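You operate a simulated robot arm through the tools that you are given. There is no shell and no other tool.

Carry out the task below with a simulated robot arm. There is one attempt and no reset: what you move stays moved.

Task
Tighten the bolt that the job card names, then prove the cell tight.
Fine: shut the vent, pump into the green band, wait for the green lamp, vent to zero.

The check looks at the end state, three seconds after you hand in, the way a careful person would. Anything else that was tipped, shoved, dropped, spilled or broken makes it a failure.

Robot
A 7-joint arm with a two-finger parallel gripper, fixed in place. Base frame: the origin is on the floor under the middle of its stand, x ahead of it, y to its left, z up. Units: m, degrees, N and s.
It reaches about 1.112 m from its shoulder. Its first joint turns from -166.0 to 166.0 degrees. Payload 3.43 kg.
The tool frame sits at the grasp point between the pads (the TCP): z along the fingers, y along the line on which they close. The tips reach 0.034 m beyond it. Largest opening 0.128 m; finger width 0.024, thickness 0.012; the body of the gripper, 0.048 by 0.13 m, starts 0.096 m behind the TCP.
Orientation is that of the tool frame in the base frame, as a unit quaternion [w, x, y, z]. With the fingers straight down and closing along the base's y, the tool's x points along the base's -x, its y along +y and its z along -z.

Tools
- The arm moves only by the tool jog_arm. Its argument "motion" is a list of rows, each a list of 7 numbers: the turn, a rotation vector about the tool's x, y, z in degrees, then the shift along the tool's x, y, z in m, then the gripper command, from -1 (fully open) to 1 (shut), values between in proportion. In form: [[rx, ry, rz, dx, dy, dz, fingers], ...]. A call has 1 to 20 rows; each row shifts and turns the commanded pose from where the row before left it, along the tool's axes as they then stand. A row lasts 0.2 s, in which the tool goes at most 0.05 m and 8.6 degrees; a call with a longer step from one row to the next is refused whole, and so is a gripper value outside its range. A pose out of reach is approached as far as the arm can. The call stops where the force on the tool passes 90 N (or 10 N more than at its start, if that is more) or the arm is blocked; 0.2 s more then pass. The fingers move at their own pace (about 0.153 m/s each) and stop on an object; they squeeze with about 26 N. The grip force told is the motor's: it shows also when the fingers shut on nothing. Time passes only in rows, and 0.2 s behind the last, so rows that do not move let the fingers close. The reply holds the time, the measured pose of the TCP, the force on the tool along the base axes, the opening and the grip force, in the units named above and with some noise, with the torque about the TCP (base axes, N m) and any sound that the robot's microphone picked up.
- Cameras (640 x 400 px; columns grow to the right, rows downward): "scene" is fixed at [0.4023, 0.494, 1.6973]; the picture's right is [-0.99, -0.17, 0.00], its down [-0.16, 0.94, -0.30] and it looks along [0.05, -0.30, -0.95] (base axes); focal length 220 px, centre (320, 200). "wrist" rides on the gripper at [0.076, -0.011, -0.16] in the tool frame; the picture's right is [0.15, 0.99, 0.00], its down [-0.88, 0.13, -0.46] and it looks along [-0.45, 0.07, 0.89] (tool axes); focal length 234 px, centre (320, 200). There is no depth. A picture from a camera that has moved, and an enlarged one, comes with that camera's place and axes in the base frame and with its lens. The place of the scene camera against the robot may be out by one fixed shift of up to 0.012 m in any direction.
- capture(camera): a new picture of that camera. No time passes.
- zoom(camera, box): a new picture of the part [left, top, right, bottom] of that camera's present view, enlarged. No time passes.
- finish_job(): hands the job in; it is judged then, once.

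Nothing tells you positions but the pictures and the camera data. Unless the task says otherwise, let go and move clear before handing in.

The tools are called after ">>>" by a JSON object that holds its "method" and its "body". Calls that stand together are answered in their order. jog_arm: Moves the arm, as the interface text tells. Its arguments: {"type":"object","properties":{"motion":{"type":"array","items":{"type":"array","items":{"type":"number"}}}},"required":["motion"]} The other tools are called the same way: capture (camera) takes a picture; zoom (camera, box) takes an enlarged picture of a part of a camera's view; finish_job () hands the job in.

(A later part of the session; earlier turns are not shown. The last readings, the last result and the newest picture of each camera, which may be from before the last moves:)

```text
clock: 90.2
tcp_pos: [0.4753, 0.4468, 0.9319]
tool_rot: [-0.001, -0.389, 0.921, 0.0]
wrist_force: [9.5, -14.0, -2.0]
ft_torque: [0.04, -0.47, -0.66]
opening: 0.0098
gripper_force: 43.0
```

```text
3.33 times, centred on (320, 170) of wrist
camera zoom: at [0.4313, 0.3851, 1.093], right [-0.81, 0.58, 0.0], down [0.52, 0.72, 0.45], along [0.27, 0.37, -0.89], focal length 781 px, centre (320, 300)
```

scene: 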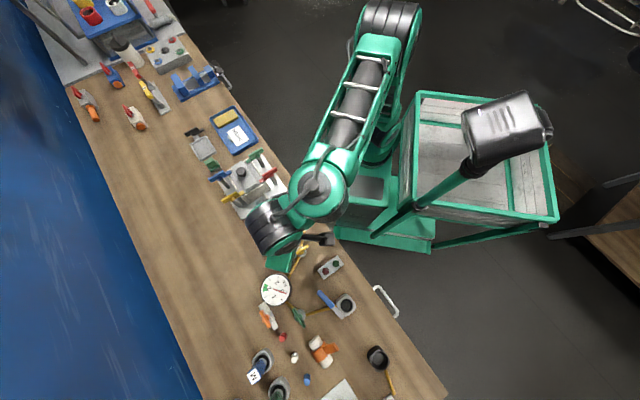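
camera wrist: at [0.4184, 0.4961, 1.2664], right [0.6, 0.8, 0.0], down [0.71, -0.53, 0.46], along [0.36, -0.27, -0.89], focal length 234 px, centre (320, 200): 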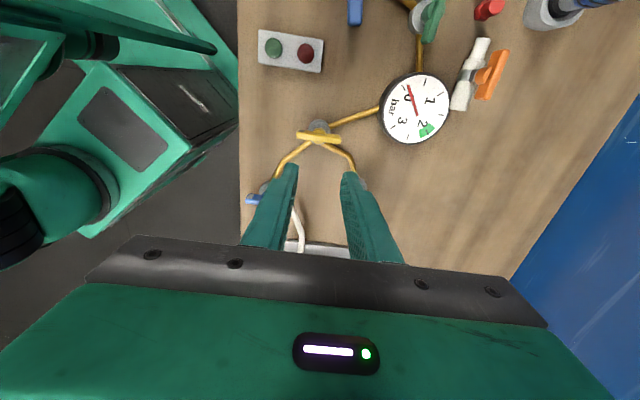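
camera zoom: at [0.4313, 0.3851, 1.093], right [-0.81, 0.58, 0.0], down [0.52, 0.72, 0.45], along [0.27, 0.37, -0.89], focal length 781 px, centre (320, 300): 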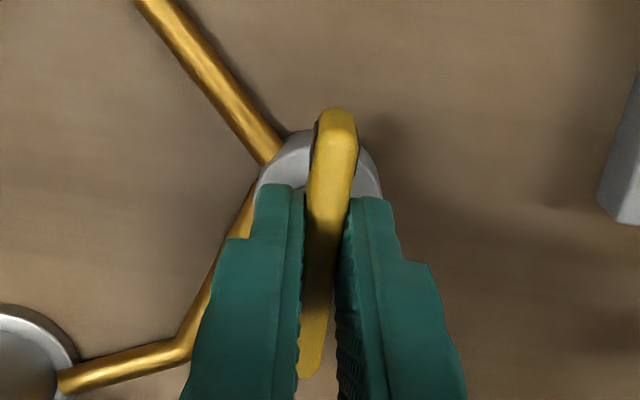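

Gripped; a slight negative torque shows yellow rests at its counter-clockwise stop. I'll try a few degrees clockwise.

>>> {"method": "jog_arm", "body": {"motion": [[0, 0, 4, 0, -0.0008, 0, 1], [0, 0, 4, 0, 0, 0, 1], [0, 0, 4, 0, 0, 0, 1], [0, 0, 0, 0, 0, 0, 1]]}}

>>> {"method": "zoom", "body": {"camera": "scene", "box": [250, 265, 314, 315]}}

```text
clock: 91.2
tcp_pos: [0.4746, 0.4473, 0.932]
tool_rot: [-0.001, -0.291, 0.957, 0.001]
wrist_force: [4.5, -3.5, -2.0]
ft_torque: [-0.52, 0.44, -0.03]
opening: 0.0097
gripper_force: 43.5
```

```text
8.00 times, centred on (282, 290) of scene
camera zoom: at [0.4023, 0.494, 1.6973], right [-0.99, -0.17, 0.0], down [-0.16, 0.94, -0.3], along [0.05, -0.3, -0.95], focal length 1757 px, centre (624, -520)
```

zoom: 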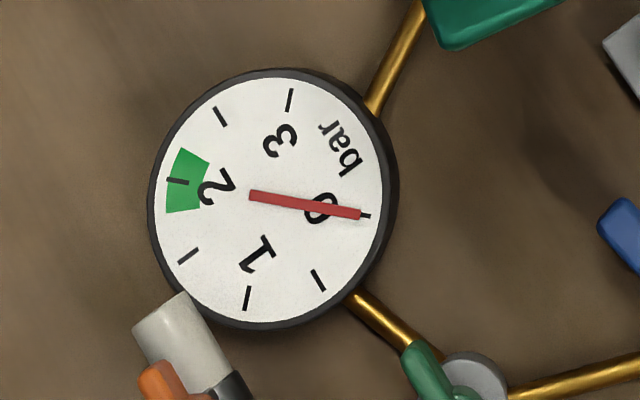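

Turns freely clockwise. Continuing to its clockwise stop.

>>> {"method": "jog_arm", "body": {"motion": [[0, 0, 5, 0, 0, 0, 1], [0, 0, 5, 0, 0, 0, 1], [0, 0, 5, 0, 0, 0, 1], [0, 0, 5, 0, 0, 0, 1], [0, 0, 5, 0, 0, 0, 1], [0, 0, 5, 0, 0, 0, 1], [0, 0, 0, 0, 0, 0, 1]]}}

>>> {"method": "jog_arm", "body": {"motion": [[0, 0, 5, 0, 0, 0, 1], [0, 0, 5, 0, 0, 0, 1], [0, 0, 5, 0, 0, 0, 1], [0, 0, 5, 0, 0, 0, 1], [0, 0, 5, 0, 0, 0, 1], [0, 0, 5, 0, 0, 0, 1], [0, 0, 5, 0, 0, 0, 1], [0, 0, 0, 0, 0, 0, 1]]}}

```text
clock: 92.8
tcp_pos: [0.4746, 0.4488, 0.9322]
tool_rot: [0.0, -0.035, 0.999, 0.0]
wrist_force: [-7.9, 29.8, -7.2]
ft_torque: [0.42, 1.24, 0.1]
opening: 0.0097
gripper_force: 43.3
```

```text
clock: 94.6
tcp_pos: [0.4765, 0.4502, 0.9323]
tool_rot: [-0.001, 0.268, 0.963, 0.003]
wrist_force: [-2.0, 47.6, 6.6]
ft_torque: [0.54, 0.44, 0.06]
opening: 0.0098
gripper_force: 42.7
```

>>> {"method": "jog_arm", "body": {"motion": [[0, 0, 0, 0.0015, 0.0026, 0, 1], [0, 0, 4, 0, 0, 0, 1], [0, 0, 4, 0, 0, 0, 1], [0, 0, 0, 0, 0, 0, 1]]}}

>>> {"method": "jog_arm", "body": {"motion": [[0, 0, 4, 0, 0, 0, 1], [0, 0, 4, 0, 0, 0, 1], [0, 0, 0, 0, 0, 0, 1]]}}

```text
clock: 95.6
tcp_pos: [0.4777, 0.4496, 0.9323]
tool_rot: [0.001, 0.335, 0.942, 0.001]
wrist_force: [2.1, 21.3, 23.0]
ft_torque: [-0.18, -0.64, 0.03]
opening: 0.0097
gripper_force: 43.1
```

```text
clock: 96.4
tcp_pos: [0.4769, 0.4487, 0.933]
tool_rot: [0.0, 0.4, 0.917, 0.001]
wrist_force: [12.4, 18.8, 28.8]
ft_torque: [-0.33, -0.12, 1.11]
opening: 0.0102
gripper_force: 44.0
```

Yellow is now at its clockwise stop (1.1 N·m). I'll release, lift, unwind and go to the pump to test.

>>> {"method": "jog_arm", "body": {"motion": [[0, 0, 0, 0, 0, 0, 0.42], [0, 0, 0, 0, 0, 0, 0.42], [0, 0, 0, 0, 0, -0.03, 0.42], [0, 0, 0, 0, 0, -0.045, 0.42], [0, 0, 0, 0, 0, -0.045, 0.42], [0, 0, 0, 0, 0, -0.04, 0.42], [0, 0, -8.25, 0, 0, 0, 1], [0, 0, -8.25, 0, 0, 0, 1], [0, 0, -8.25, 0, 0, 0, 1], [0, 0, -8.25, 0, 0, 0, 1], [0, 0, -8.25, 0, 0, 0, 1], [0, 0, -8.25, 0, 0, 0, 1], [0, 0, -8.25, 0, 0, 0, 1], [0, 0, -8.25, 0, 0, 0, 1], [0, 0, -8.25, 0, 0, 0, 1], [0, 0, -8.25, 0, 0, 0, 1], [0, 0, -8.25, 0, 0, 0, 1], [0, 0, -8.25, 0, 0, 0, 1], [0, 0, -8.25, 0, 0, 0, 1]]}}

>>> {"method": "capture", "body": {"camera": "wrist"}}

```text
clock: 100.4
tcp_pos: [0.4752, 0.4497, 1.0924]
tool_rot: [-0.001, -0.503, 0.864, 0.001]
wrist_force: [-0.5, -0.4, -0.3]
ft_torque: [0.0, 0.02, 0.01]
opening: 0.0002
gripper_force: 26.1
```

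```text
taken
camera wrist: at [0.4479, 0.3779, 1.2526], right [-0.93, 0.36, 0.0], down [0.32, 0.83, 0.46], along [0.16, 0.42, -0.89], focal length 234 px, centre (320, 200)
```

wrist: 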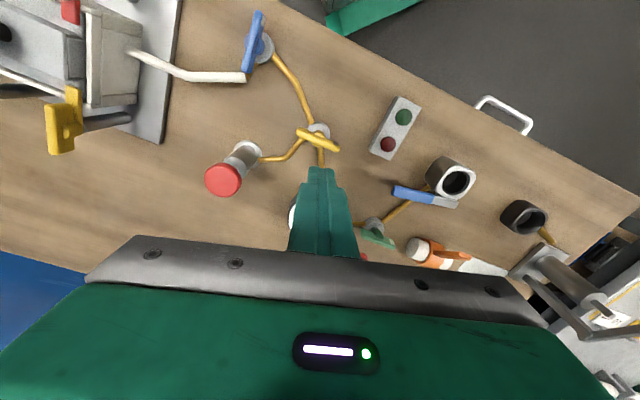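

>>> {"method": "jog_arm", "body": {"motion": [[0, 0, 0, -0.0159, -0.0378, 0, 1], [0, 0, 0, -0.0159, -0.0378, 0, 1], [0, 0, 0, -0.0159, -0.0378, 0, 1], [0, 0, 0, 0, 0, 0.03, 1], [0, 0, 0, 0, 0, 0.022, 1], [0, 0, 0, 0, 0, 0, 1]]}}

>>> {"method": "jog_arm", "body": {"motion": [[0, 0, 0, 0, 0, 0.015, 1], [0, 0, 0, 0, 0, 0.01, 1], [0, 0, 0, 0, 0, 0.01, 1], [0, 0, 0, 0, 0, 0.01, 1]]}}

>>> {"method": "zoom", "body": {"camera": "scene", "box": [250, 265, 314, 315]}}

>>> {"method": "jog_arm", "body": {"motion": [[0, 0, 0, 0, 0, 0, 1], [0, 0, 0, 0, 0, 0, 1], [0, 0, 0, 0, 0, 0, 1], [0, 0, 0, 0, 0, 0, 1], [0, 0, 0, 0, 0, 0, 1]]}}

>>> {"method": "zoom", "body": {"camera": "scene", "box": [250, 265, 314, 315]}}

```text
clock: 101.8
tcp_pos: [0.5978, 0.4358, 1.0392]
tool_rot: [0.0, -0.501, 0.865, 0.0]
wrist_force: [0.5, 0.8, 0.0]
ft_torque: [-0.03, -0.01, -0.02]
opening: 0.0001
gripper_force: 25.6
```

```text
clock: 102.8
tcp_pos: [0.5968, 0.4351, 0.9944]
tool_rot: [0.001, -0.502, 0.865, 0.0]
wrist_force: [1.2, 2.8, 7.1]
ft_torque: [-0.01, -0.03, 0.03]
opening: 0.0
gripper_force: 25.8
```

```text
8.00 times, centred on (282, 290) of scene
camera zoom: at [0.4023, 0.494, 1.6973], right [-0.99, -0.17, 0.0], down [-0.16, 0.94, -0.3], along [0.05, -0.3, -0.95], focal length 1757 px, centre (624, -520)
```

zoom: 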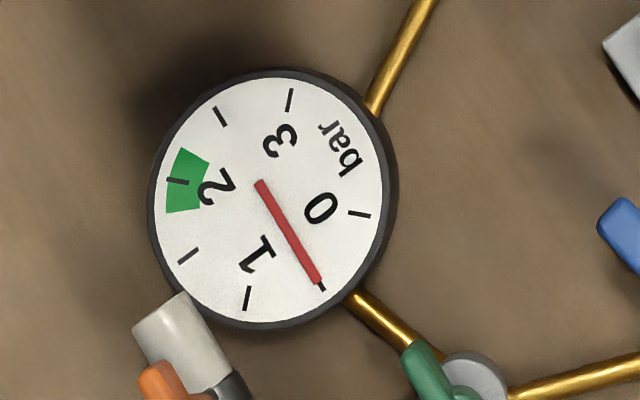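

```text
clock: 104.0
tcp_pos: [0.5971, 0.4345, 0.9947]
tool_rot: [0.001, -0.501, 0.865, 0.0]
wrist_force: [0.4, 3.8, 6.2]
ft_torque: [0.15, 0.02, 0.02]
opening: 0.0
gripper_force: 25.9
```

```text
8.00 times, centred on (282, 290) of scene
camera zoom: at [0.4023, 0.494, 1.6973], right [-0.99, -0.17, 0.0], down [-0.16, 0.94, -0.3], along [0.05, -0.3, -0.95], focal length 1757 px, centre (624, -520)
```

zoom: 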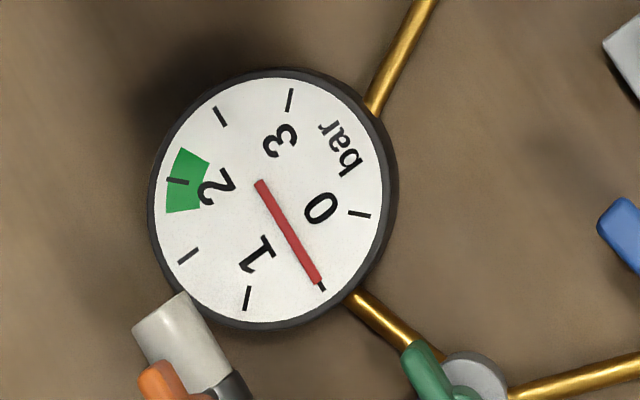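

With yellow clockwise the pressure rises to 0.5 bar and holds rock-steady, so yellow, sitting on the tee, is the vent, and it's now shut; blue stays open to the cell and green is shut as found. The cell is holding, so I'll continue with equal strokes of about 0.5 bar each, checking after each one.

>>> {"method": "jog_arm", "body": {"motion": [[0, 0, 0, 0, 0, -0.02, 1], [0, 0, 0, 0, 0, -0.018, 1], [0, 0, 0, 0, 0, 0, 1], [0, 0, 0, 0, 0, 0, 1]]}}

>>> {"method": "zoom", "body": {"camera": "scene", "box": [250, 265, 314, 315]}}

>>> {"method": "capture", "body": {"camera": "wrist"}}

```text
clock: 105.0
tcp_pos: [0.5969, 0.4341, 1.0315]
tool_rot: [0.0, -0.502, 0.865, 0.001]
wrist_force: [0.8, 0.0, 0.6]
ft_torque: [-0.01, 0.01, 0.01]
opening: 0.0001
gripper_force: 25.7
```

```text
8.00 times, centred on (282, 290) of scene
camera zoom: at [0.4023, 0.494, 1.6973], right [-0.99, -0.17, 0.0], down [-0.16, 0.94, -0.3], along [0.05, -0.3, -0.95], focal length 1757 px, centre (624, -520)
```

zoom: 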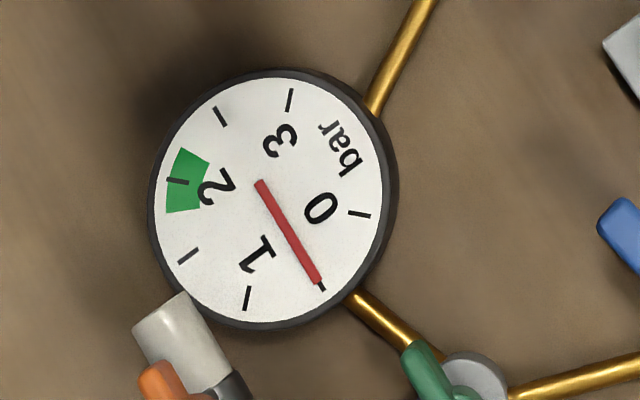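

```text
taken
camera wrist: at [0.5705, 0.3635, 1.1918], right [-0.93, 0.36, 0.0], down [0.33, 0.83, 0.46], along [0.17, 0.42, -0.89], focal length 234 px, centre (320, 200)
```

wrist: 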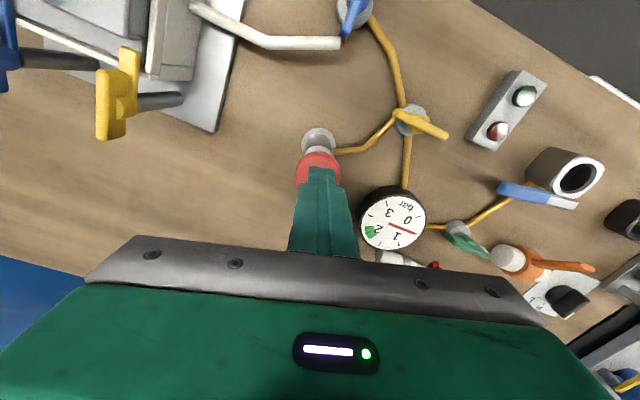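

It holds with the plunger released too. Next equal stroke.

>>> {"method": "jog_arm", "body": {"motion": [[0, 0, 0, 0, 0, 0.018, 1], [0, 0, 0, 0, 0, 0.01, 1], [0, 0, 0, 0, 0, 0.01, 1], [0, 0, 0, 0, 0, 0, 1]]}}

>>> {"method": "zoom", "body": {"camera": "scene", "box": [250, 265, 314, 315]}}

```text
clock: 106.0
tcp_pos: [0.5974, 0.435, 0.9936]
tool_rot: [0.0, -0.502, 0.865, 0.0]
wrist_force: [-1.2, 3.3, 7.8]
ft_torque: [0.14, 0.04, 0.02]
opening: 0.0
gripper_force: 25.9
```

```text
8.00 times, centred on (282, 290) of scene
camera zoom: at [0.4023, 0.494, 1.6973], right [-0.99, -0.17, 0.0], down [-0.16, 0.94, -0.3], along [0.05, -0.3, -0.95], focal length 1757 px, centre (624, -520)
```

zoom: 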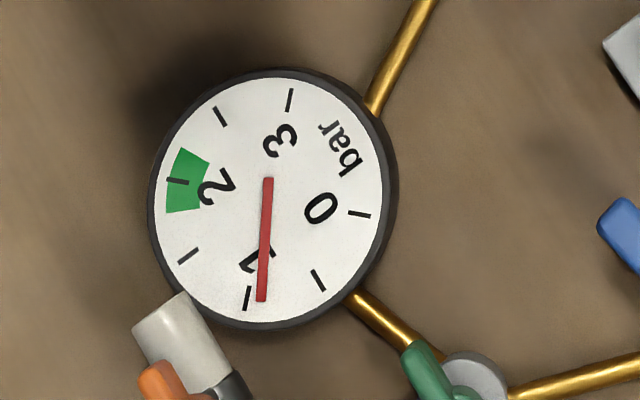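

About 0.93 bar. Another stroke.

>>> {"method": "jog_arm", "body": {"motion": [[0, 0, 0, 0, 0, -0.02, 1], [0, 0, 0, 0, 0, -0.018, 1], [0, 0, 0, 0, 0, 0, 1], [0, 0, 0, 0, 0, 0.018, 1], [0, 0, 0, 0, 0, 0.01, 1], [0, 0, 0, 0, 0, 0.01, 1], [0, 0, 0, 0, 0, 0, 1]]}}

>>> {"method": "zoom", "body": {"camera": "scene", "box": [250, 265, 314, 315]}}

```text
clock: 107.6
tcp_pos: [0.5976, 0.4352, 0.9965]
tool_rot: [0.001, -0.502, 0.865, 0.001]
wrist_force: [2.0, 3.3, 6.1]
ft_torque: [0.12, -0.05, -0.02]
opening: 0.0002
gripper_force: 26.2
```

```text
8.00 times, centred on (282, 290) of scene
camera zoom: at [0.4023, 0.494, 1.6973], right [-0.99, -0.17, 0.0], down [-0.16, 0.94, -0.3], along [0.05, -0.3, -0.95], focal length 1757 px, centre (624, -520)
```

zoom: 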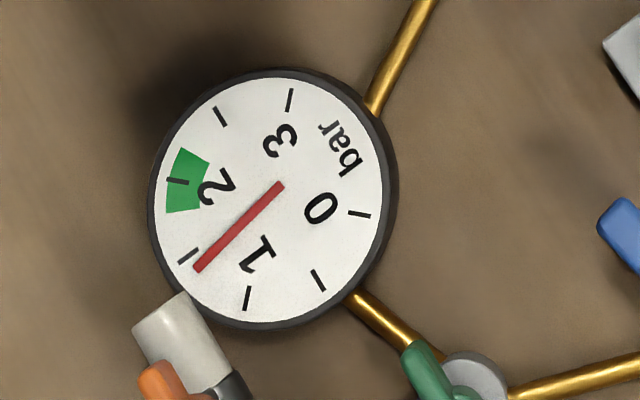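

About 1.38 bar; the band runs about 1.8 to 2.2. I'll make the next stroke and then top it up carefully.

>>> {"method": "jog_arm", "body": {"motion": [[0, 0, 0, 0, 0, -0.02, 1], [0, 0, 0, 0, 0, -0.018, 1], [0, 0, 0, 0, 0, 0, 1], [0, 0, 0, 0, 0, 0.018, 1], [0, 0, 0, 0, 0, 0.01, 1], [0, 0, 0, 0, 0, 0.01, 1], [0, 0, 0, 0, 0, 0, 1]]}}

>>> {"method": "zoom", "body": {"camera": "scene", "box": [250, 265, 314, 315]}}

>>> {"method": "zoom", "body": {"camera": "scene", "box": [305, 250, 353, 280]}}

```text
clock: 109.2
tcp_pos: [0.597, 0.4337, 0.9956]
tool_rot: [0.0, -0.501, 0.865, 0.0]
wrist_force: [-2.8, -2.4, 6.9]
ft_torque: [-0.07, 0.05, -0.01]
opening: 0.0003
gripper_force: 25.9
```

```text
8.00 times, centred on (282, 290) of scene
camera zoom: at [0.4023, 0.494, 1.6973], right [-0.99, -0.17, 0.0], down [-0.16, 0.94, -0.3], along [0.05, -0.3, -0.95], focal length 1757 px, centre (624, -520)
```

zoom: 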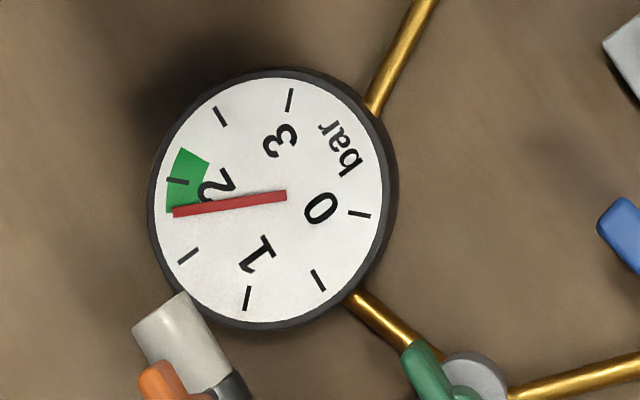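

```text
13.33 times, centred on (329, 265) of scene
camera zoom: at [0.4023, 0.494, 1.6973], right [-0.99, -0.17, 0.0], down [-0.16, 0.94, -0.3], along [0.05, -0.3, -0.95], focal length 2928 px, centre (200, -667)
```

zoom: 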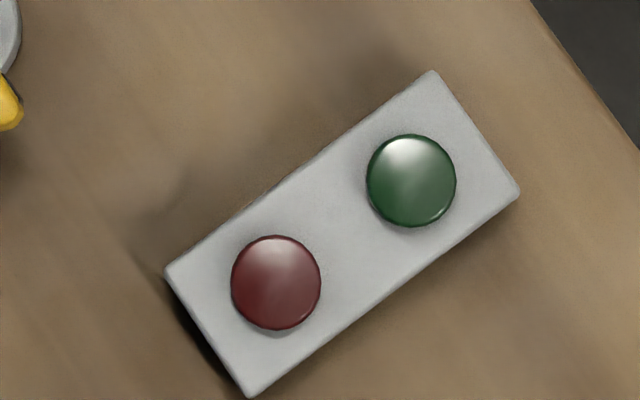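

The needle is right at the band's lower edge. I'll press 8 mm deeper to reach the middle.

>>> {"method": "jog_arm", "body": {"motion": [[0, 0, 0, 0, 0, 0.004, 1], [0, 0, 0, 0, 0, 0.004, 1], [0, 0, 0, 0, 0, 0, 1]]}}

>>> {"method": "zoom", "body": {"camera": "scene", "box": [250, 265, 314, 315]}}

```text
clock: 110.0
tcp_pos: [0.5964, 0.4348, 0.9891]
tool_rot: [0.002, -0.502, 0.865, 0.001]
wrist_force: [-0.8, -1.3, 21.9]
ft_torque: [-0.15, 0.11, -0.15]
opening: 0.0001
gripper_force: 26.0
```

```text
8.00 times, centred on (282, 290) of scene
camera zoom: at [0.4023, 0.494, 1.6973], right [-0.99, -0.17, 0.0], down [-0.16, 0.94, -0.3], along [0.05, -0.3, -0.95], focal length 1757 px, centre (624, -520)
```

zoom: 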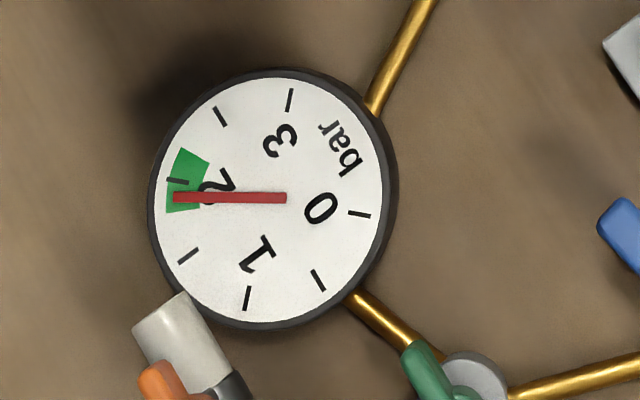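

About 1.89 bar, inside the band, near the plunger's bottom. A short extra stroke of about 6 mm will put it near 2.0.

>>> {"method": "jog_arm", "body": {"motion": [[0, 0, 0, 0, 0, -0.02, 1], [0, 0, 0, 0, 0, -0.02, 1], [0, 0, 0, 0, 0, 0, 1], [0, 0, 0, 0, 0, 0.01, 1], [0, 0, 0, 0, 0, 0.007, 1], [0, 0, 0, 0, 0, 0, 1]]}}

>>> {"method": "zoom", "body": {"camera": "scene", "box": [250, 265, 314, 315]}}

>>> {"method": "zoom", "body": {"camera": "scene", "box": [305, 250, 353, 280]}}

```text
clock: 111.4
tcp_pos: [0.5978, 0.4336, 1.0106]
tool_rot: [0.0, -0.502, 0.865, 0.001]
wrist_force: [-0.3, -1.7, 3.2]
ft_torque: [-0.07, 0.02, 0.01]
opening: 0.0
gripper_force: 26.4
```

```text
8.00 times, centred on (282, 290) of scene
camera zoom: at [0.4023, 0.494, 1.6973], right [-0.99, -0.17, 0.0], down [-0.16, 0.94, -0.3], along [0.05, -0.3, -0.95], focal length 1757 px, centre (624, -520)
```

zoom: 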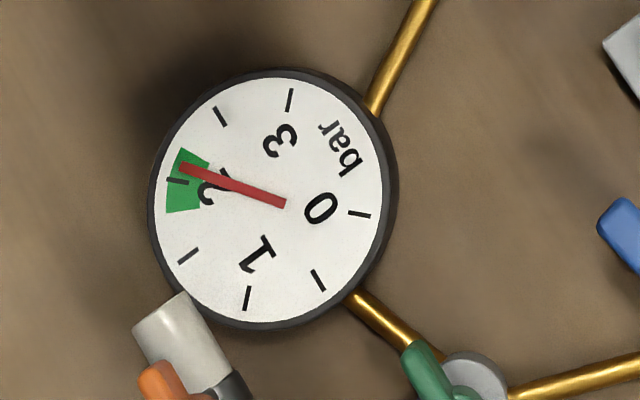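

```text
13.33 times, centred on (329, 265) of scene
camera zoom: at [0.4023, 0.494, 1.6973], right [-0.99, -0.17, 0.0], down [-0.16, 0.94, -0.3], along [0.05, -0.3, -0.95], focal length 2928 px, centre (200, -667)
```

zoom: 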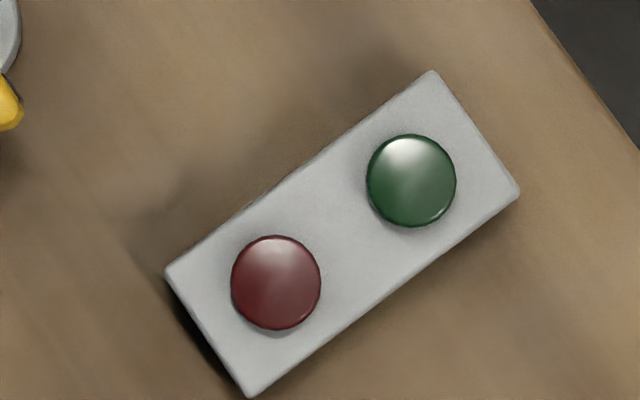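

About 2.08 bar, mid-band. I'll lift clear of the plunger and wait for the lamp.

>>> {"method": "jog_arm", "body": {"motion": [[0, 0, 0, 0, 0, -0.03, 1], [0, 0, 0, 0, 0, -0.04, 1], [0, 0, 0, 0, 0, 0, 1], [0, 0, 0, 0, 0, 0, 1], [0, 0, 0, 0, 0, 0, 1], [0, 0, 0, 0, 0, 0, 1], [0, 0, 0, 0, 0, 0, 1], [0, 0, 0, 0, 0, 0, 1]]}}

>>> {"method": "zoom", "body": {"camera": "scene", "box": [250, 240, 362, 320]}}

```text
clock: 113.2
tcp_pos: [0.5976, 0.4322, 1.0805]
tool_rot: [0.0, -0.501, 0.865, 0.0]
wrist_force: [0.0, 0.0, 0.0]
ft_torque: [0.01, -0.02, 0.0]
opening: 0.0
gripper_force: 26.0
```

```text
5.00 times, centred on (306, 280) of scene
camera zoom: at [0.4023, 0.494, 1.6973], right [-0.99, -0.17, 0.0], down [-0.16, 0.94, -0.3], along [0.05, -0.3, -0.95], focal length 1098 px, centre (390, -200)
```

zoom: 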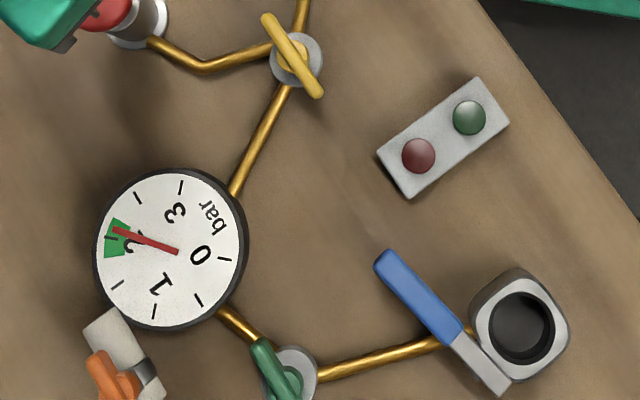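

Holding at about 2.08 bar, neither lamp lit yet. I'll keep waiting.

>>> {"method": "jog_arm", "body": {"motion": [[0, 0, 0, 0, 0, 0, 1], [0, 0, 0, 0, 0, 0, 1], [0, 0, 0, 0, 0, 0, 1], [0, 0, 0, 0, 0, 0, 1], [0, 0, 0, 0, 0, 0, 1], [0, 0, 0, 0, 0, 0, 1], [0, 0, 0, 0, 0, 0, 1], [0, 0, 0, 0, 0, 0, 1], [0, 0, 0, 0, 0, 0, 1], [0, 0, 0, 0, 0, 0, 1], [0, 0, 0, 0, 0, 0, 1], [0, 0, 0, 0, 0, 0, 1], [0, 0, 0, 0, 0, 0, 1], [0, 0, 0, 0, 0, 0, 1], [0, 0, 0, 0, 0, 0, 1]]}}

>>> {"method": "zoom", "body": {"camera": "scene", "box": [250, 240, 362, 320]}}

```text
clock: 116.4
tcp_pos: [0.5978, 0.4319, 1.0791]
tool_rot: [0.001, -0.502, 0.865, 0.0]
wrist_force: [-0.1, -0.1, 0.1]
ft_torque: [0.01, -0.01, -0.02]
opening: 0.0001
gripper_force: 25.9
```

```text
5.00 times, centred on (306, 280) of scene
camera zoom: at [0.4023, 0.494, 1.6973], right [-0.99, -0.17, 0.0], down [-0.16, 0.94, -0.3], along [0.05, -0.3, -0.95], focal length 1098 px, centre (390, -200)
```

zoom: 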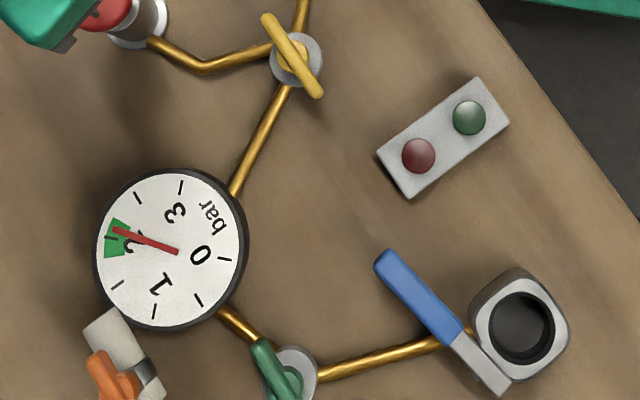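

>>> {"method": "jog_arm", "body": {"motion": [[0, 0, 0, 0, 0, 0, 1], [0, 0, 0, 0, 0, 0, 1], [0, 0, 0, 0, 0, 0, 1], [0, 0, 0, 0, 0, 0, 1], [0, 0, 0, 0, 0, 0, 1], [0, 0, 0, 0, 0, 0, 1], [0, 0, 0, 0, 0, 0, 1], [0, 0, 0, 0, 0, 0, 1], [0, 0, 0, 0, 0, 0, 1], [0, 0, 0, 0, 0, 0, 1], [0, 0, 0, 0, 0, 0, 1], [0, 0, 0, 0, 0, 0, 1], [0, 0, 0, 0, 0, 0, 1], [0, 0, 0, 0, 0, 0, 1], [0, 0, 0, 0, 0, 0, 1], [0, 0, 0, 0, 0, 0, 1], [0, 0, 0, 0, 0, 0, 1], [0, 0, 0, 0, 0, 0, 1], [0, 0, 0, 0, 0, 0, 1], [0, 0, 0, 0, 0, 0, 1]]}}

>>> {"method": "zoom", "body": {"camera": "scene", "box": [250, 240, 362, 320]}}

>>> {"method": "jog_arm", "body": {"motion": [[0, 0, 0, 0, 0, 0, 1], [0, 0, 0, 0, 0, 0, 1], [0, 0, 0, 0, 0, 0, 1], [0, 0, 0, 0, 0, 0, 1], [0, 0, 0, 0, 0, 0, 1], [0, 0, 0, 0, 0, 0, 1], [0, 0, 0, 0, 0, 0, 1], [0, 0, 0, 0, 0, 0, 1], [0, 0, 0, 0, 0, 0, 1], [0, 0, 0, 0, 0, 0, 1], [0, 0, 0, 0, 0, 0, 1], [0, 0, 0, 0, 0, 0, 1], [0, 0, 0, 0, 0, 0, 1], [0, 0, 0, 0, 0, 0, 1], [0, 0, 0, 0, 0, 0, 1], [0, 0, 0, 0, 0, 0, 1], [0, 0, 0, 0, 0, 0, 1], [0, 0, 0, 0, 0, 0, 1], [0, 0, 0, 0, 0, 0, 1], [0, 0, 0, 0, 0, 0, 1]]}}

>>> {"method": "zoom", "body": {"camera": "scene", "box": [250, 240, 362, 320]}}

```text
clock: 120.6
tcp_pos: [0.5981, 0.4317, 1.0804]
tool_rot: [0.0, -0.502, 0.865, 0.001]
wrist_force: [-0.6, 0.3, 0.4]
ft_torque: [0.0, 0.01, 0.0]
opening: 0.0001
gripper_force: 25.8
```

```text
5.00 times, centred on (306, 280) of scene
camera zoom: at [0.4023, 0.494, 1.6973], right [-0.99, -0.17, 0.0], down [-0.16, 0.94, -0.3], along [0.05, -0.3, -0.95], focal length 1098 px, centre (390, -200)
```

zoom: 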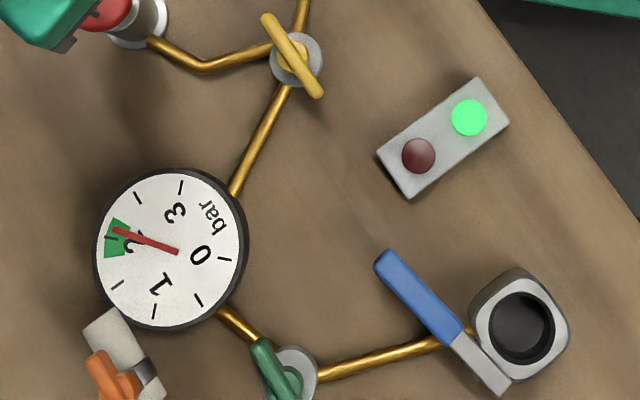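

```text
clock: 124.8
tcp_pos: [0.5981, 0.4329, 1.0805]
tool_rot: [0.0, -0.501, 0.865, 0.0]
wrist_force: [0.2, 0.2, -0.1]
ft_torque: [0.0, 0.03, -0.01]
opening: 0.0
gripper_force: 26.4
```

```text
5.00 times, centred on (306, 280) of scene
camera zoom: at [0.4023, 0.494, 1.6973], right [-0.99, -0.17, 0.0], down [-0.16, 0.94, -0.3], along [0.05, -0.3, -0.95], focal length 1098 px, centre (390, -200)
```

zoom: 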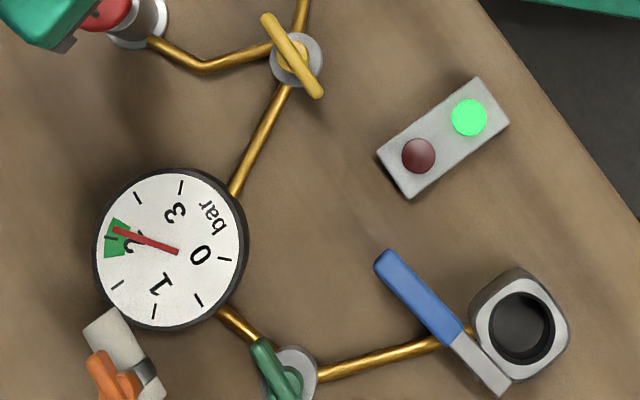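

The green lamp is lit with the needle steady at about 2.08 bar. Before venting, I want to be sure the cell really was in the test and yellow is the vent rather than a shut-off for the cell branch. I can check by closing blue, opening yellow and watching whether the line bleeds. I'll move above the blue valve.

>>> {"method": "jog_arm", "body": {"motion": [[0, 0, 0, 0, 0, -0.02, 0.42], [0, 0, 0, 0.038, 0.0042, 0, 0.42], [0, 0, 0, 0.038, 0.0042, 0, 0.42], [0, 0, 0, 0.038, 0.0042, 0, 0.42], [0, 0, 0, 0.038, 0.0042, 0, 0.42], [0, 0, 7.5, 0, 0, 0, 0.42], [0, 0, 7.5, 0, 0, 0, 0.42], [0, 0, 0, 0, 0, 0, 0.42]]}}

>>> {"method": "capture", "body": {"camera": "wrist"}}

>>> {"method": "zoom", "body": {"camera": "wrist", "box": [240, 80, 400, 200]}}

>>> {"method": "capture", "body": {"camera": "scene"}}

```text
clock: 126.6
tcp_pos: [0.5069, 0.3107, 1.0998]
tool_rot: [0.0, -0.384, 0.924, 0.0]
wrist_force: [-0.9, 0.5, -0.6]
ft_torque: [-0.01, -0.05, -0.01]
opening: 0.0375
gripper_force: 0.0
```

```text
taken
camera wrist: at [0.4625, 0.2495, 1.26], right [-0.8, 0.59, 0.0], down [0.53, 0.72, 0.46], along [0.27, 0.37, -0.89], focal length 234 px, centre (320, 200)
```

wrist: 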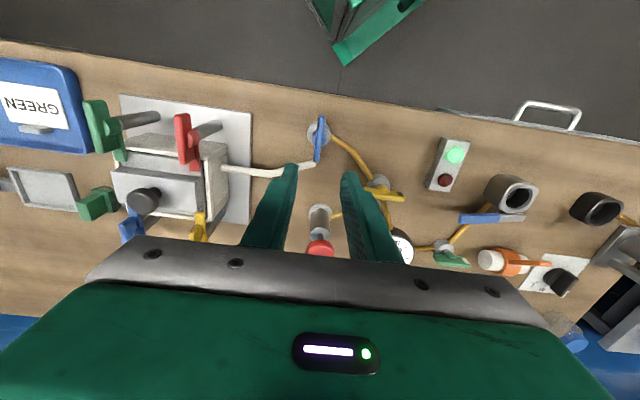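

```text
3.33 times, centred on (320, 140) of wrist
camera zoom: at [0.4625, 0.2495, 1.26], right [-0.8, 0.59, 0.0], down [0.53, 0.72, 0.46], along [0.27, 0.37, -0.89], focal length 781 px, centre (320, 400)
```

zoom: 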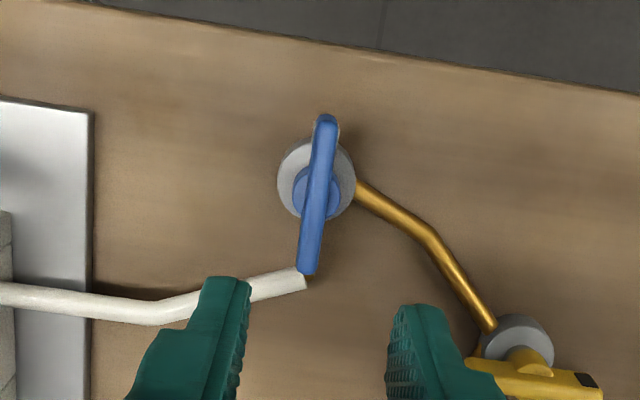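

```text
taken
```

scene: 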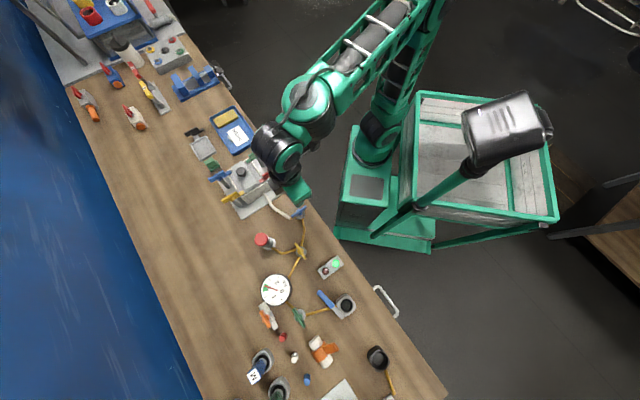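

Lamp still green. Blue's handle is centred at (0.510, 0.312). I'll descend partway and check.

>>> {"method": "jog_arm", "body": {"motion": [[0, 0, 0, -0.003, -0.0014, 0.035, 0.42], [0, 0, 0, 0, 0, 0.045, 0.42], [0, 0, 0, 0, 0, 0, 0.42]]}}

>>> {"method": "zoom", "body": {"camera": "wrist", "box": [240, 100, 400, 220]}}

```text
clock: 127.4
tcp_pos: [0.5098, 0.3132, 1.0211]
tool_rot: [0.001, -0.384, 0.923, 0.0]
wrist_force: [-0.8, -0.6, 0.2]
ft_torque: [-0.01, 0.01, -0.03]
opening: 0.0372
gripper_force: 0.0
```

```text
3.33 times, centred on (320, 160) of wrist
camera zoom: at [0.465, 0.2514, 1.1811], right [-0.8, 0.59, 0.0], down [0.53, 0.72, 0.46], along [0.27, 0.37, -0.89], focal length 781 px, centre (320, 333)
```

zoom: 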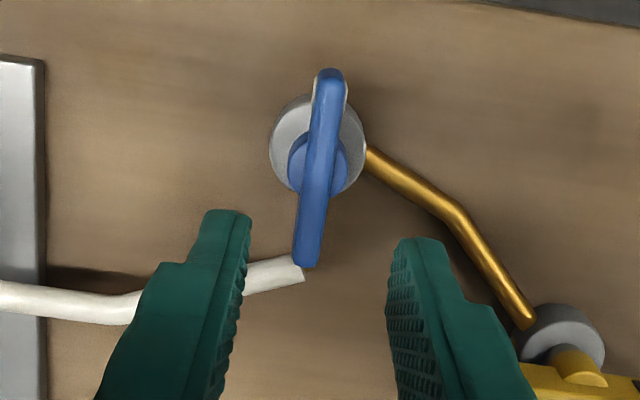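

>>> {"method": "jog_arm", "body": {"motion": [[0, 0, 0, 0, 0, 0.035, 0.42], [0, 0, 0, 0, 0, 0.035, 0.42], [0, 0, 0, 0, 0, 0.018, 0.42], [0, 0, 0, 0, 0, 0, 0.42], [0, 0, 0, 0, 0, 0, 1], [0, 0, 0, 0, 0, 0, 1], [0, 0, 0, 0, 0, 0, 1]]}}

>>> {"method": "zoom", "body": {"camera": "wrist", "box": [240, 110, 400, 230]}}

>>> {"method": "zoom", "body": {"camera": "scene", "box": [250, 240, 362, 320]}}

```text
clock: 129.0
tcp_pos: [0.5117, 0.3122, 0.9315]
tool_rot: [0.001, -0.384, 0.923, 0.001]
wrist_force: [6.6, -7.2, -6.0]
ft_torque: [0.87, -1.15, -0.09]
opening: 0.01
gripper_force: 44.0
```

```text
3.33 times, centred on (320, 170) of wrist
camera zoom: at [0.466, 0.2511, 1.0917], right [-0.8, 0.59, 0.0], down [0.53, 0.72, 0.46], along [0.27, 0.37, -0.89], focal length 781 px, centre (320, 300)
```

zoom: 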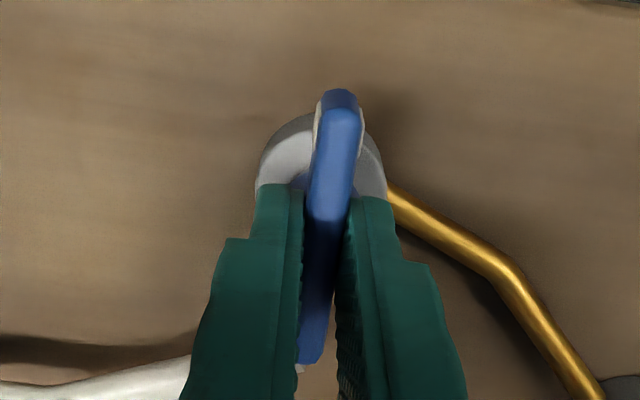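

```text
5.00 times, centred on (306, 280) of scene
camera zoom: at [0.4023, 0.494, 1.6973], right [-0.99, -0.17, 0.0], down [-0.16, 0.94, -0.3], along [0.05, -0.3, -0.95], focal length 1098 px, centre (390, -200)
```

zoom: 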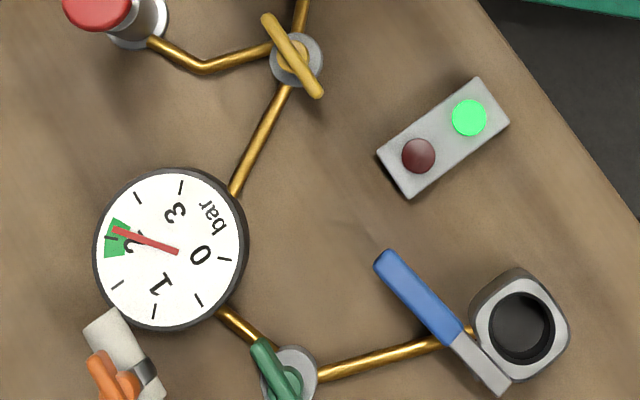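

Lamp is still green and pressure steady. I'll turn blue clockwise in stages.

>>> {"method": "jog_arm", "body": {"motion": [[0, 0, 0, 0.002, 0, 0, 1], [0, 0, 4, 0, 0, 0, 1], [0, 0, 4, 0, 0, 0, 1], [0, 0, 4, 0, 0, 0, 1], [0, 0, 0, 0, 0, 0, 1]]}}

>>> {"method": "zoom", "body": {"camera": "scene", "box": [250, 240, 362, 320]}}

```text
clock: 130.2
tcp_pos: [0.511, 0.3122, 0.9307]
tool_rot: [-0.001, -0.285, 0.958, 0.0]
wrist_force: [23.1, 17.8, -23.8]
ft_torque: [0.27, -0.34, 0.02]
opening: 0.01
gripper_force: 43.5
```

```text
5.00 times, centred on (306, 280) of scene
camera zoom: at [0.4023, 0.494, 1.6973], right [-0.99, -0.17, 0.0], down [-0.16, 0.94, -0.3], along [0.05, -0.3, -0.95], focal length 1098 px, centre (390, -200)
```

zoom: 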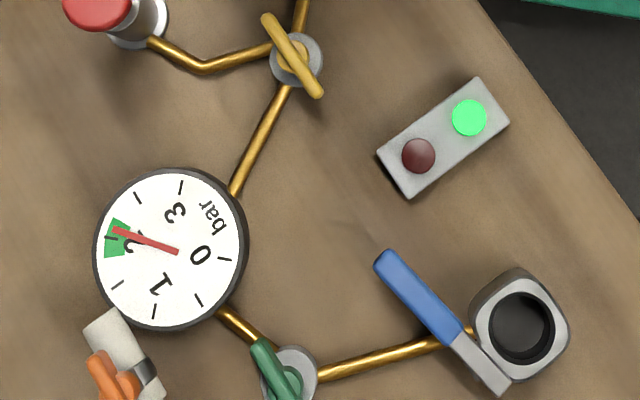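

>>> {"method": "jog_arm", "body": {"motion": [[0, 0, 0, -0.002, 0, -0.001, 1], [0, 0, 5, 0, 0, 0, 1], [0, 0, 5, 0, 0, 0, 1], [0, 0, 5, 0, 0, 0, 1], [0, 0, 5, 0, 0, 0, 1], [0, 0, 5, 0, 0, 0, 1], [0, 0, 5, 0, 0, 0, 1], [0, 0, 0, 0, 0, 0, 1]]}}

>>> {"method": "jog_arm", "body": {"motion": [[0, 0, 5, 0, 0, 0, 1], [0, 0, 5, 0, 0, 0, 1], [0, 0, 5, 0, 0, 0, 1], [0, 0, 5, 0, 0, 0, 1], [0, 0, 5, 0, 0, 0, 1], [0, 0, 5, 0, 0, 0, 1], [0, 0, 0, 0, 0, 0, 1]]}}

>>> {"method": "zoom", "body": {"camera": "scene", "box": [250, 240, 362, 320]}}

```text
clock: 132.0
tcp_pos: [0.5123, 0.3112, 0.9314]
tool_rot: [-0.002, -0.028, 1.0, -0.002]
wrist_force: [-1.9, -15.4, -30.1]
ft_torque: [0.05, 0.36, 0.01]
opening: 0.0099
gripper_force: 44.3
```

```text
clock: 133.6
tcp_pos: [0.5106, 0.3111, 0.9332]
tool_rot: [-0.001, 0.232, 0.973, -0.001]
wrist_force: [-7.4, -25.4, -23.1]
ft_torque: [-0.32, -0.07, 0.04]
opening: 0.01
gripper_force: 43.5
```

```text
5.00 times, centred on (306, 280) of scene
camera zoom: at [0.4023, 0.494, 1.6973], right [-0.99, -0.17, 0.0], down [-0.16, 0.94, -0.3], along [0.05, -0.3, -0.95], focal length 1098 px, centre (390, -200)
```

zoom: 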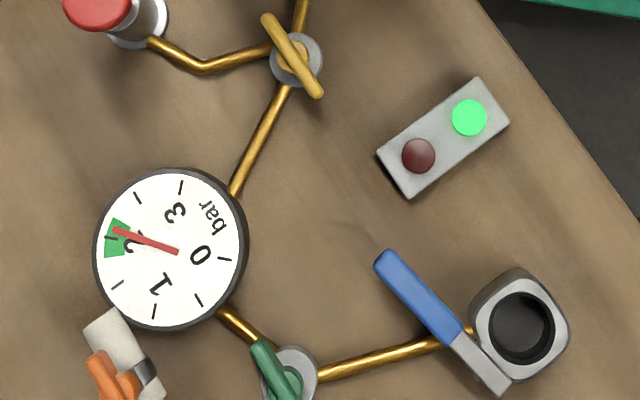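

>>> {"method": "jog_arm", "body": {"motion": [[0, 0, 4, 0, 0, -0.001, 1], [0, 0, 4, 0, 0, 0, 1], [0, 0, 4, 0, 0, 0, 1], [0, 0, 4, 0, 0, 0, 1], [0, 0, 0, 0, 0, 0, 1]]}}

>>> {"method": "jog_arm", "body": {"motion": [[0, 0, 3, 0, 0, 0, 1], [0, 0, 0, 0, 0, 0, 1]]}}

>>> {"method": "zoom", "body": {"camera": "scene", "box": [250, 240, 362, 320]}}

```text
clock: 134.8
tcp_pos: [0.511, 0.3106, 0.9321]
tool_rot: [0.0, 0.366, 0.931, -0.001]
wrist_force: [-10.9, -23.9, -33.0]
ft_torque: [0.06, 0.21, 0.03]
opening: 0.0099
gripper_force: 43.1
```

```text
clock: 135.4
tcp_pos: [0.5102, 0.3105, 0.9331]
tool_rot: [-0.001, 0.389, 0.921, -0.002]
wrist_force: [-9.5, -23.6, -30.3]
ft_torque: [-0.05, -0.35, 0.8]
opening: 0.0096
gripper_force: 43.0
```

```text
5.00 times, centred on (306, 280) of scene
camera zoom: at [0.4023, 0.494, 1.6973], right [-0.99, -0.17, 0.0], down [-0.16, 0.94, -0.3], along [0.05, -0.3, -0.95], focal length 1098 px, centre (390, -200)
```

zoom: 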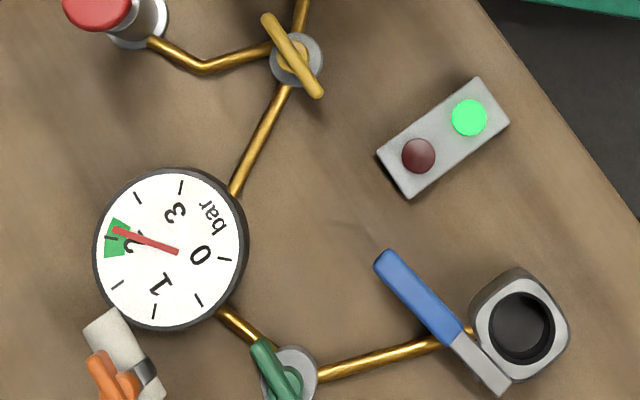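

Blue is at its clockwise stop; lamp and pressure unchanged. Now I'll release and go to yellow, arriving with the same yaw since its handle now lies that way.

>>> {"method": "jog_arm", "body": {"motion": [[0, 0, 0, 0, 0, 0, 0.42], [0, 0, 0, 0, 0, 0, 0.42], [0, 0, 0, 0, 0, -0.03, 0.42], [0, 0, 0, 0, 0, -0.04, 0.42], [0, 0, 0, 0, 0, -0.04, 0.42], [0, 0, 0, 0, 0, -0.03, 0.42], [0, 0, 0, 0.0305, 0.0184, 0, 0.42], [0, 0, 0, 0.0305, 0.0184, 0, 0.42], [0, 0, 0, 0.0305, 0.0184, 0, 0.42], [0, 0, 0, 0.0305, 0.0184, 0, 0.42], [0, 0, 0, 0, 0, 0, 0.42]]}}

>>> {"method": "capture", "body": {"camera": "wrist"}}

>>> {"method": "zoom", "body": {"camera": "wrist", "box": [240, 90, 400, 210]}}

```text
clock: 137.8
tcp_pos: [0.4801, 0.4523, 1.0731]
tool_rot: [-0.001, 0.389, 0.921, -0.001]
wrist_force: [0.7, -0.1, -0.4]
ft_torque: [0.02, 0.0, 0.02]
opening: 0.037
gripper_force: 0.1
```

```text
taken
camera wrist: at [0.4196, 0.4981, 1.2333], right [0.61, 0.79, 0.0], down [0.71, -0.54, 0.46], along [0.36, -0.28, -0.89], focal length 234 px, centre (320, 200)
```

wrist: 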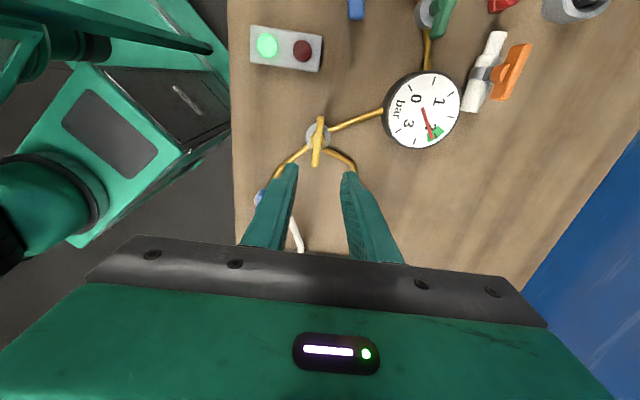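

```text
3.33 times, centred on (320, 150) of wrist
camera zoom: at [0.4196, 0.4981, 1.2333], right [0.61, 0.79, 0.0], down [0.71, -0.54, 0.46], along [0.36, -0.28, -0.89], focal length 781 px, centre (320, 367)
```

zoom: 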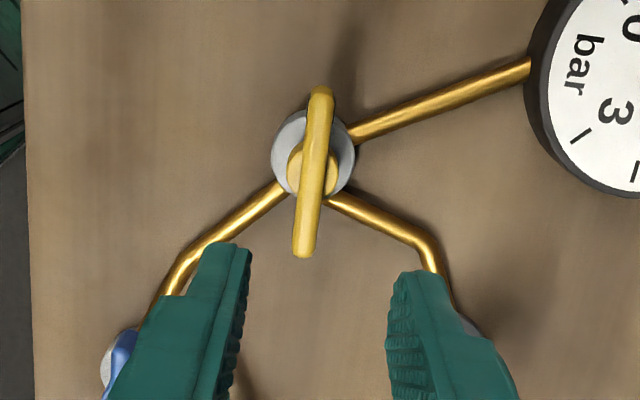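

>>> {"method": "jog_arm", "body": {"motion": [[0, 0, -1.5, -0.0003, -0.0036, 0, 0.42], [0, 0, 0, 0, 0, 0.045, 0.42], [0, 0, 0, 0, 0, 0.045, 0.42], [0, 0, 0, 0, 0, 0.035, 0.42], [0, 0, 0, 0, 0, 0.015, 0.42], [0, 0, 0, 0, 0, 0, 0.42], [0, 0, 0, 0, 0, 0, 1], [0, 0, 0, 0, 0, 0, 1], [0, 0, 0, 0, 0, 0, 1]]}}

>>> {"method": "zoom", "body": {"camera": "wrist", "box": [240, 110, 400, 230]}}

>>> {"method": "zoom", "body": {"camera": "scene", "box": [250, 240, 362, 320]}}

```text
clock: 139.8
tcp_pos: [0.4784, 0.4503, 0.9315]
tool_rot: [0.0, 0.377, 0.926, 0.0]
wrist_force: [9.1, 11.4, -5.8]
ft_torque: [0.57, 0.25, 0.01]
opening: 0.0094
gripper_force: 43.2
```

```text
3.33 times, centred on (320, 170) of wrist
camera zoom: at [0.4163, 0.4936, 1.0916], right [0.59, 0.81, 0.0], down [0.72, -0.52, 0.46], along [0.37, -0.27, -0.89], focal length 781 px, centre (320, 300)
```

zoom: 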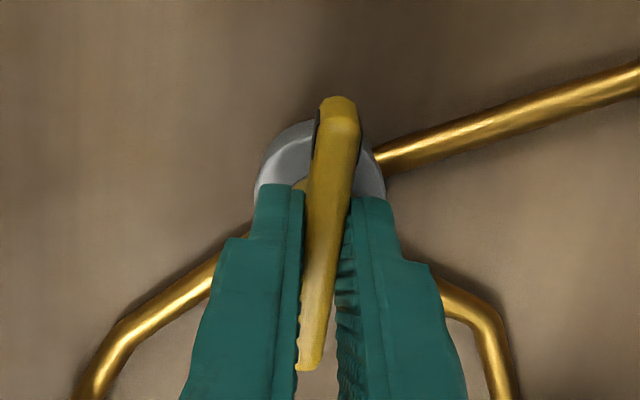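

```text
5.00 times, centred on (306, 280) of scene
camera zoom: at [0.4023, 0.494, 1.6973], right [-0.99, -0.17, 0.0], down [-0.16, 0.94, -0.3], along [0.05, -0.3, -0.95], focal length 1098 px, centre (390, -200)
```

zoom: 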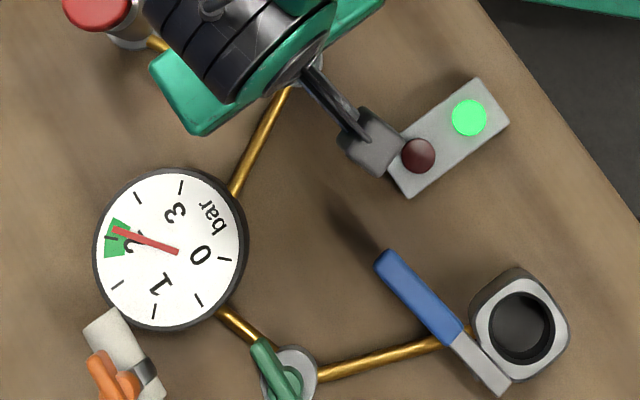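

Gripped. Turning yellow counter-clockwise to open it while watching the gauge.

>>> {"method": "jog_arm", "body": {"motion": [[0, 0, -5, 0, 0, 0, 1], [0, 0, -5, 0, 0, 0, 1], [0, 0, -5, 0, 0, 0, 1], [0, 0, -5, 0, 0, 0, 1], [0, 0, -5, 0, 0, 0, 1], [0, 0, -5, 0, 0, 0, 1], [0, 0, -5, 0, 0, 0, 1], [0, 0, -5, 0, 0, 0, 1], [0, 0, 0, 0, 0, 0, 1]]}}

>>> {"method": "zoom", "body": {"camera": "scene", "box": [250, 240, 362, 320]}}

```text
clock: 141.8
tcp_pos: [0.4778, 0.4482, 0.9331]
tool_rot: [0.0, 0.038, 0.999, -0.002]
wrist_force: [10.7, 14.5, -35.9]
ft_torque: [0.46, -0.17, 0.01]
opening: 0.0098
gripper_force: 44.0
```

```text
5.00 times, centred on (306, 280) of scene
camera zoom: at [0.4023, 0.494, 1.6973], right [-0.99, -0.17, 0.0], down [-0.16, 0.94, -0.3], along [0.05, -0.3, -0.95], focal length 1098 px, centre (390, -200)
```

zoom: 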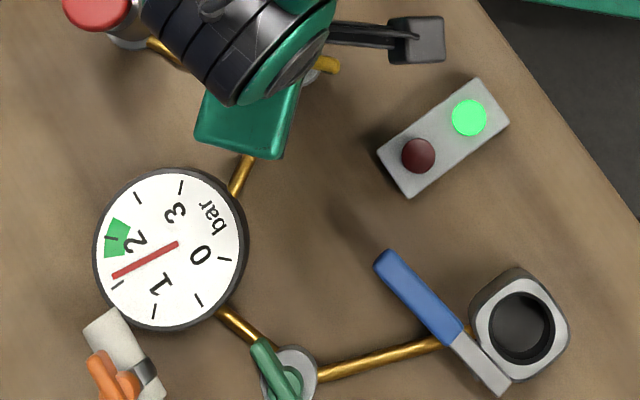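

The pressure is falling and the lamp stays green. I'll finish opening yellow.

>>> {"method": "jog_arm", "body": {"motion": [[0, 0, -5, 0, 0, 0.001, 1], [0, 0, -5, 0, 0, 0, 1], [0, 0, -5, 0, 0, 0, 1], [0, 0, -5, 0, 0, 0, 1], [0, 0, -5, 0, 0, 0, 1], [0, 0, -5, 0, 0, 0, 1], [0, 0, -5, 0, 0, 0, 1], [0, 0, -5, 0, 0, 0, 1], [0, 0, 0, 0, 0, 0, 1]]}}

>>> {"method": "zoom", "body": {"camera": "scene", "box": [250, 240, 362, 320]}}

>>> {"method": "jog_arm", "body": {"motion": [[0, 0, -4, 0, 0, 0, 1], [0, 0, -4, 0, 0, 0, 1], [0, 0, 0, 0, 0, 0, 1]]}}

>>> {"method": "zoom", "body": {"camera": "scene", "box": [250, 240, 362, 320]}}

```text
clock: 143.8
tcp_pos: [0.4773, 0.449, 0.9331]
tool_rot: [0.0, -0.307, 0.952, 0.0]
wrist_force: [12.8, 17.0, -4.6]
ft_torque: [-0.39, 0.59, -0.01]
opening: 0.0099
gripper_force: 43.6
```

```text
5.00 times, centred on (306, 280) of scene
camera zoom: at [0.4023, 0.494, 1.6973], right [-0.99, -0.17, 0.0], down [-0.16, 0.94, -0.3], along [0.05, -0.3, -0.95], focal length 1098 px, centre (390, -200)
```

zoom: 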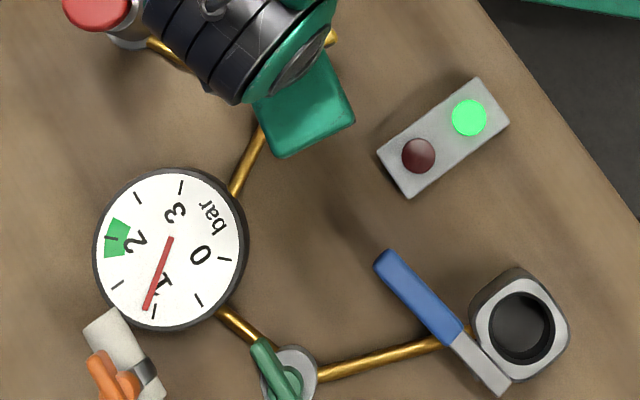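

```text
clock: 144.6
tcp_pos: [0.4781, 0.4496, 0.9321]
tool_rot: [0.0, -0.373, 0.928, 0.001]
wrist_force: [13.7, 20.2, -9.3]
ft_torque: [1.04, -1.04, 0.01]
opening: 0.0097
gripper_force: 43.8
```

```text
5.00 times, centred on (306, 280) of scene
camera zoom: at [0.4023, 0.494, 1.6973], right [-0.99, -0.17, 0.0], down [-0.16, 0.94, -0.3], along [0.05, -0.3, -0.95], focal length 1098 px, centre (390, -200)
```

zoom: 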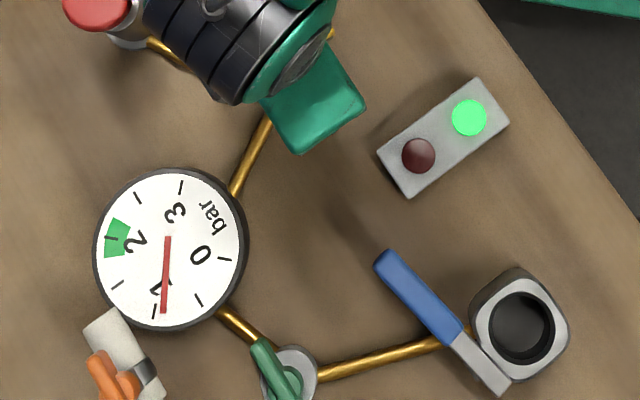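

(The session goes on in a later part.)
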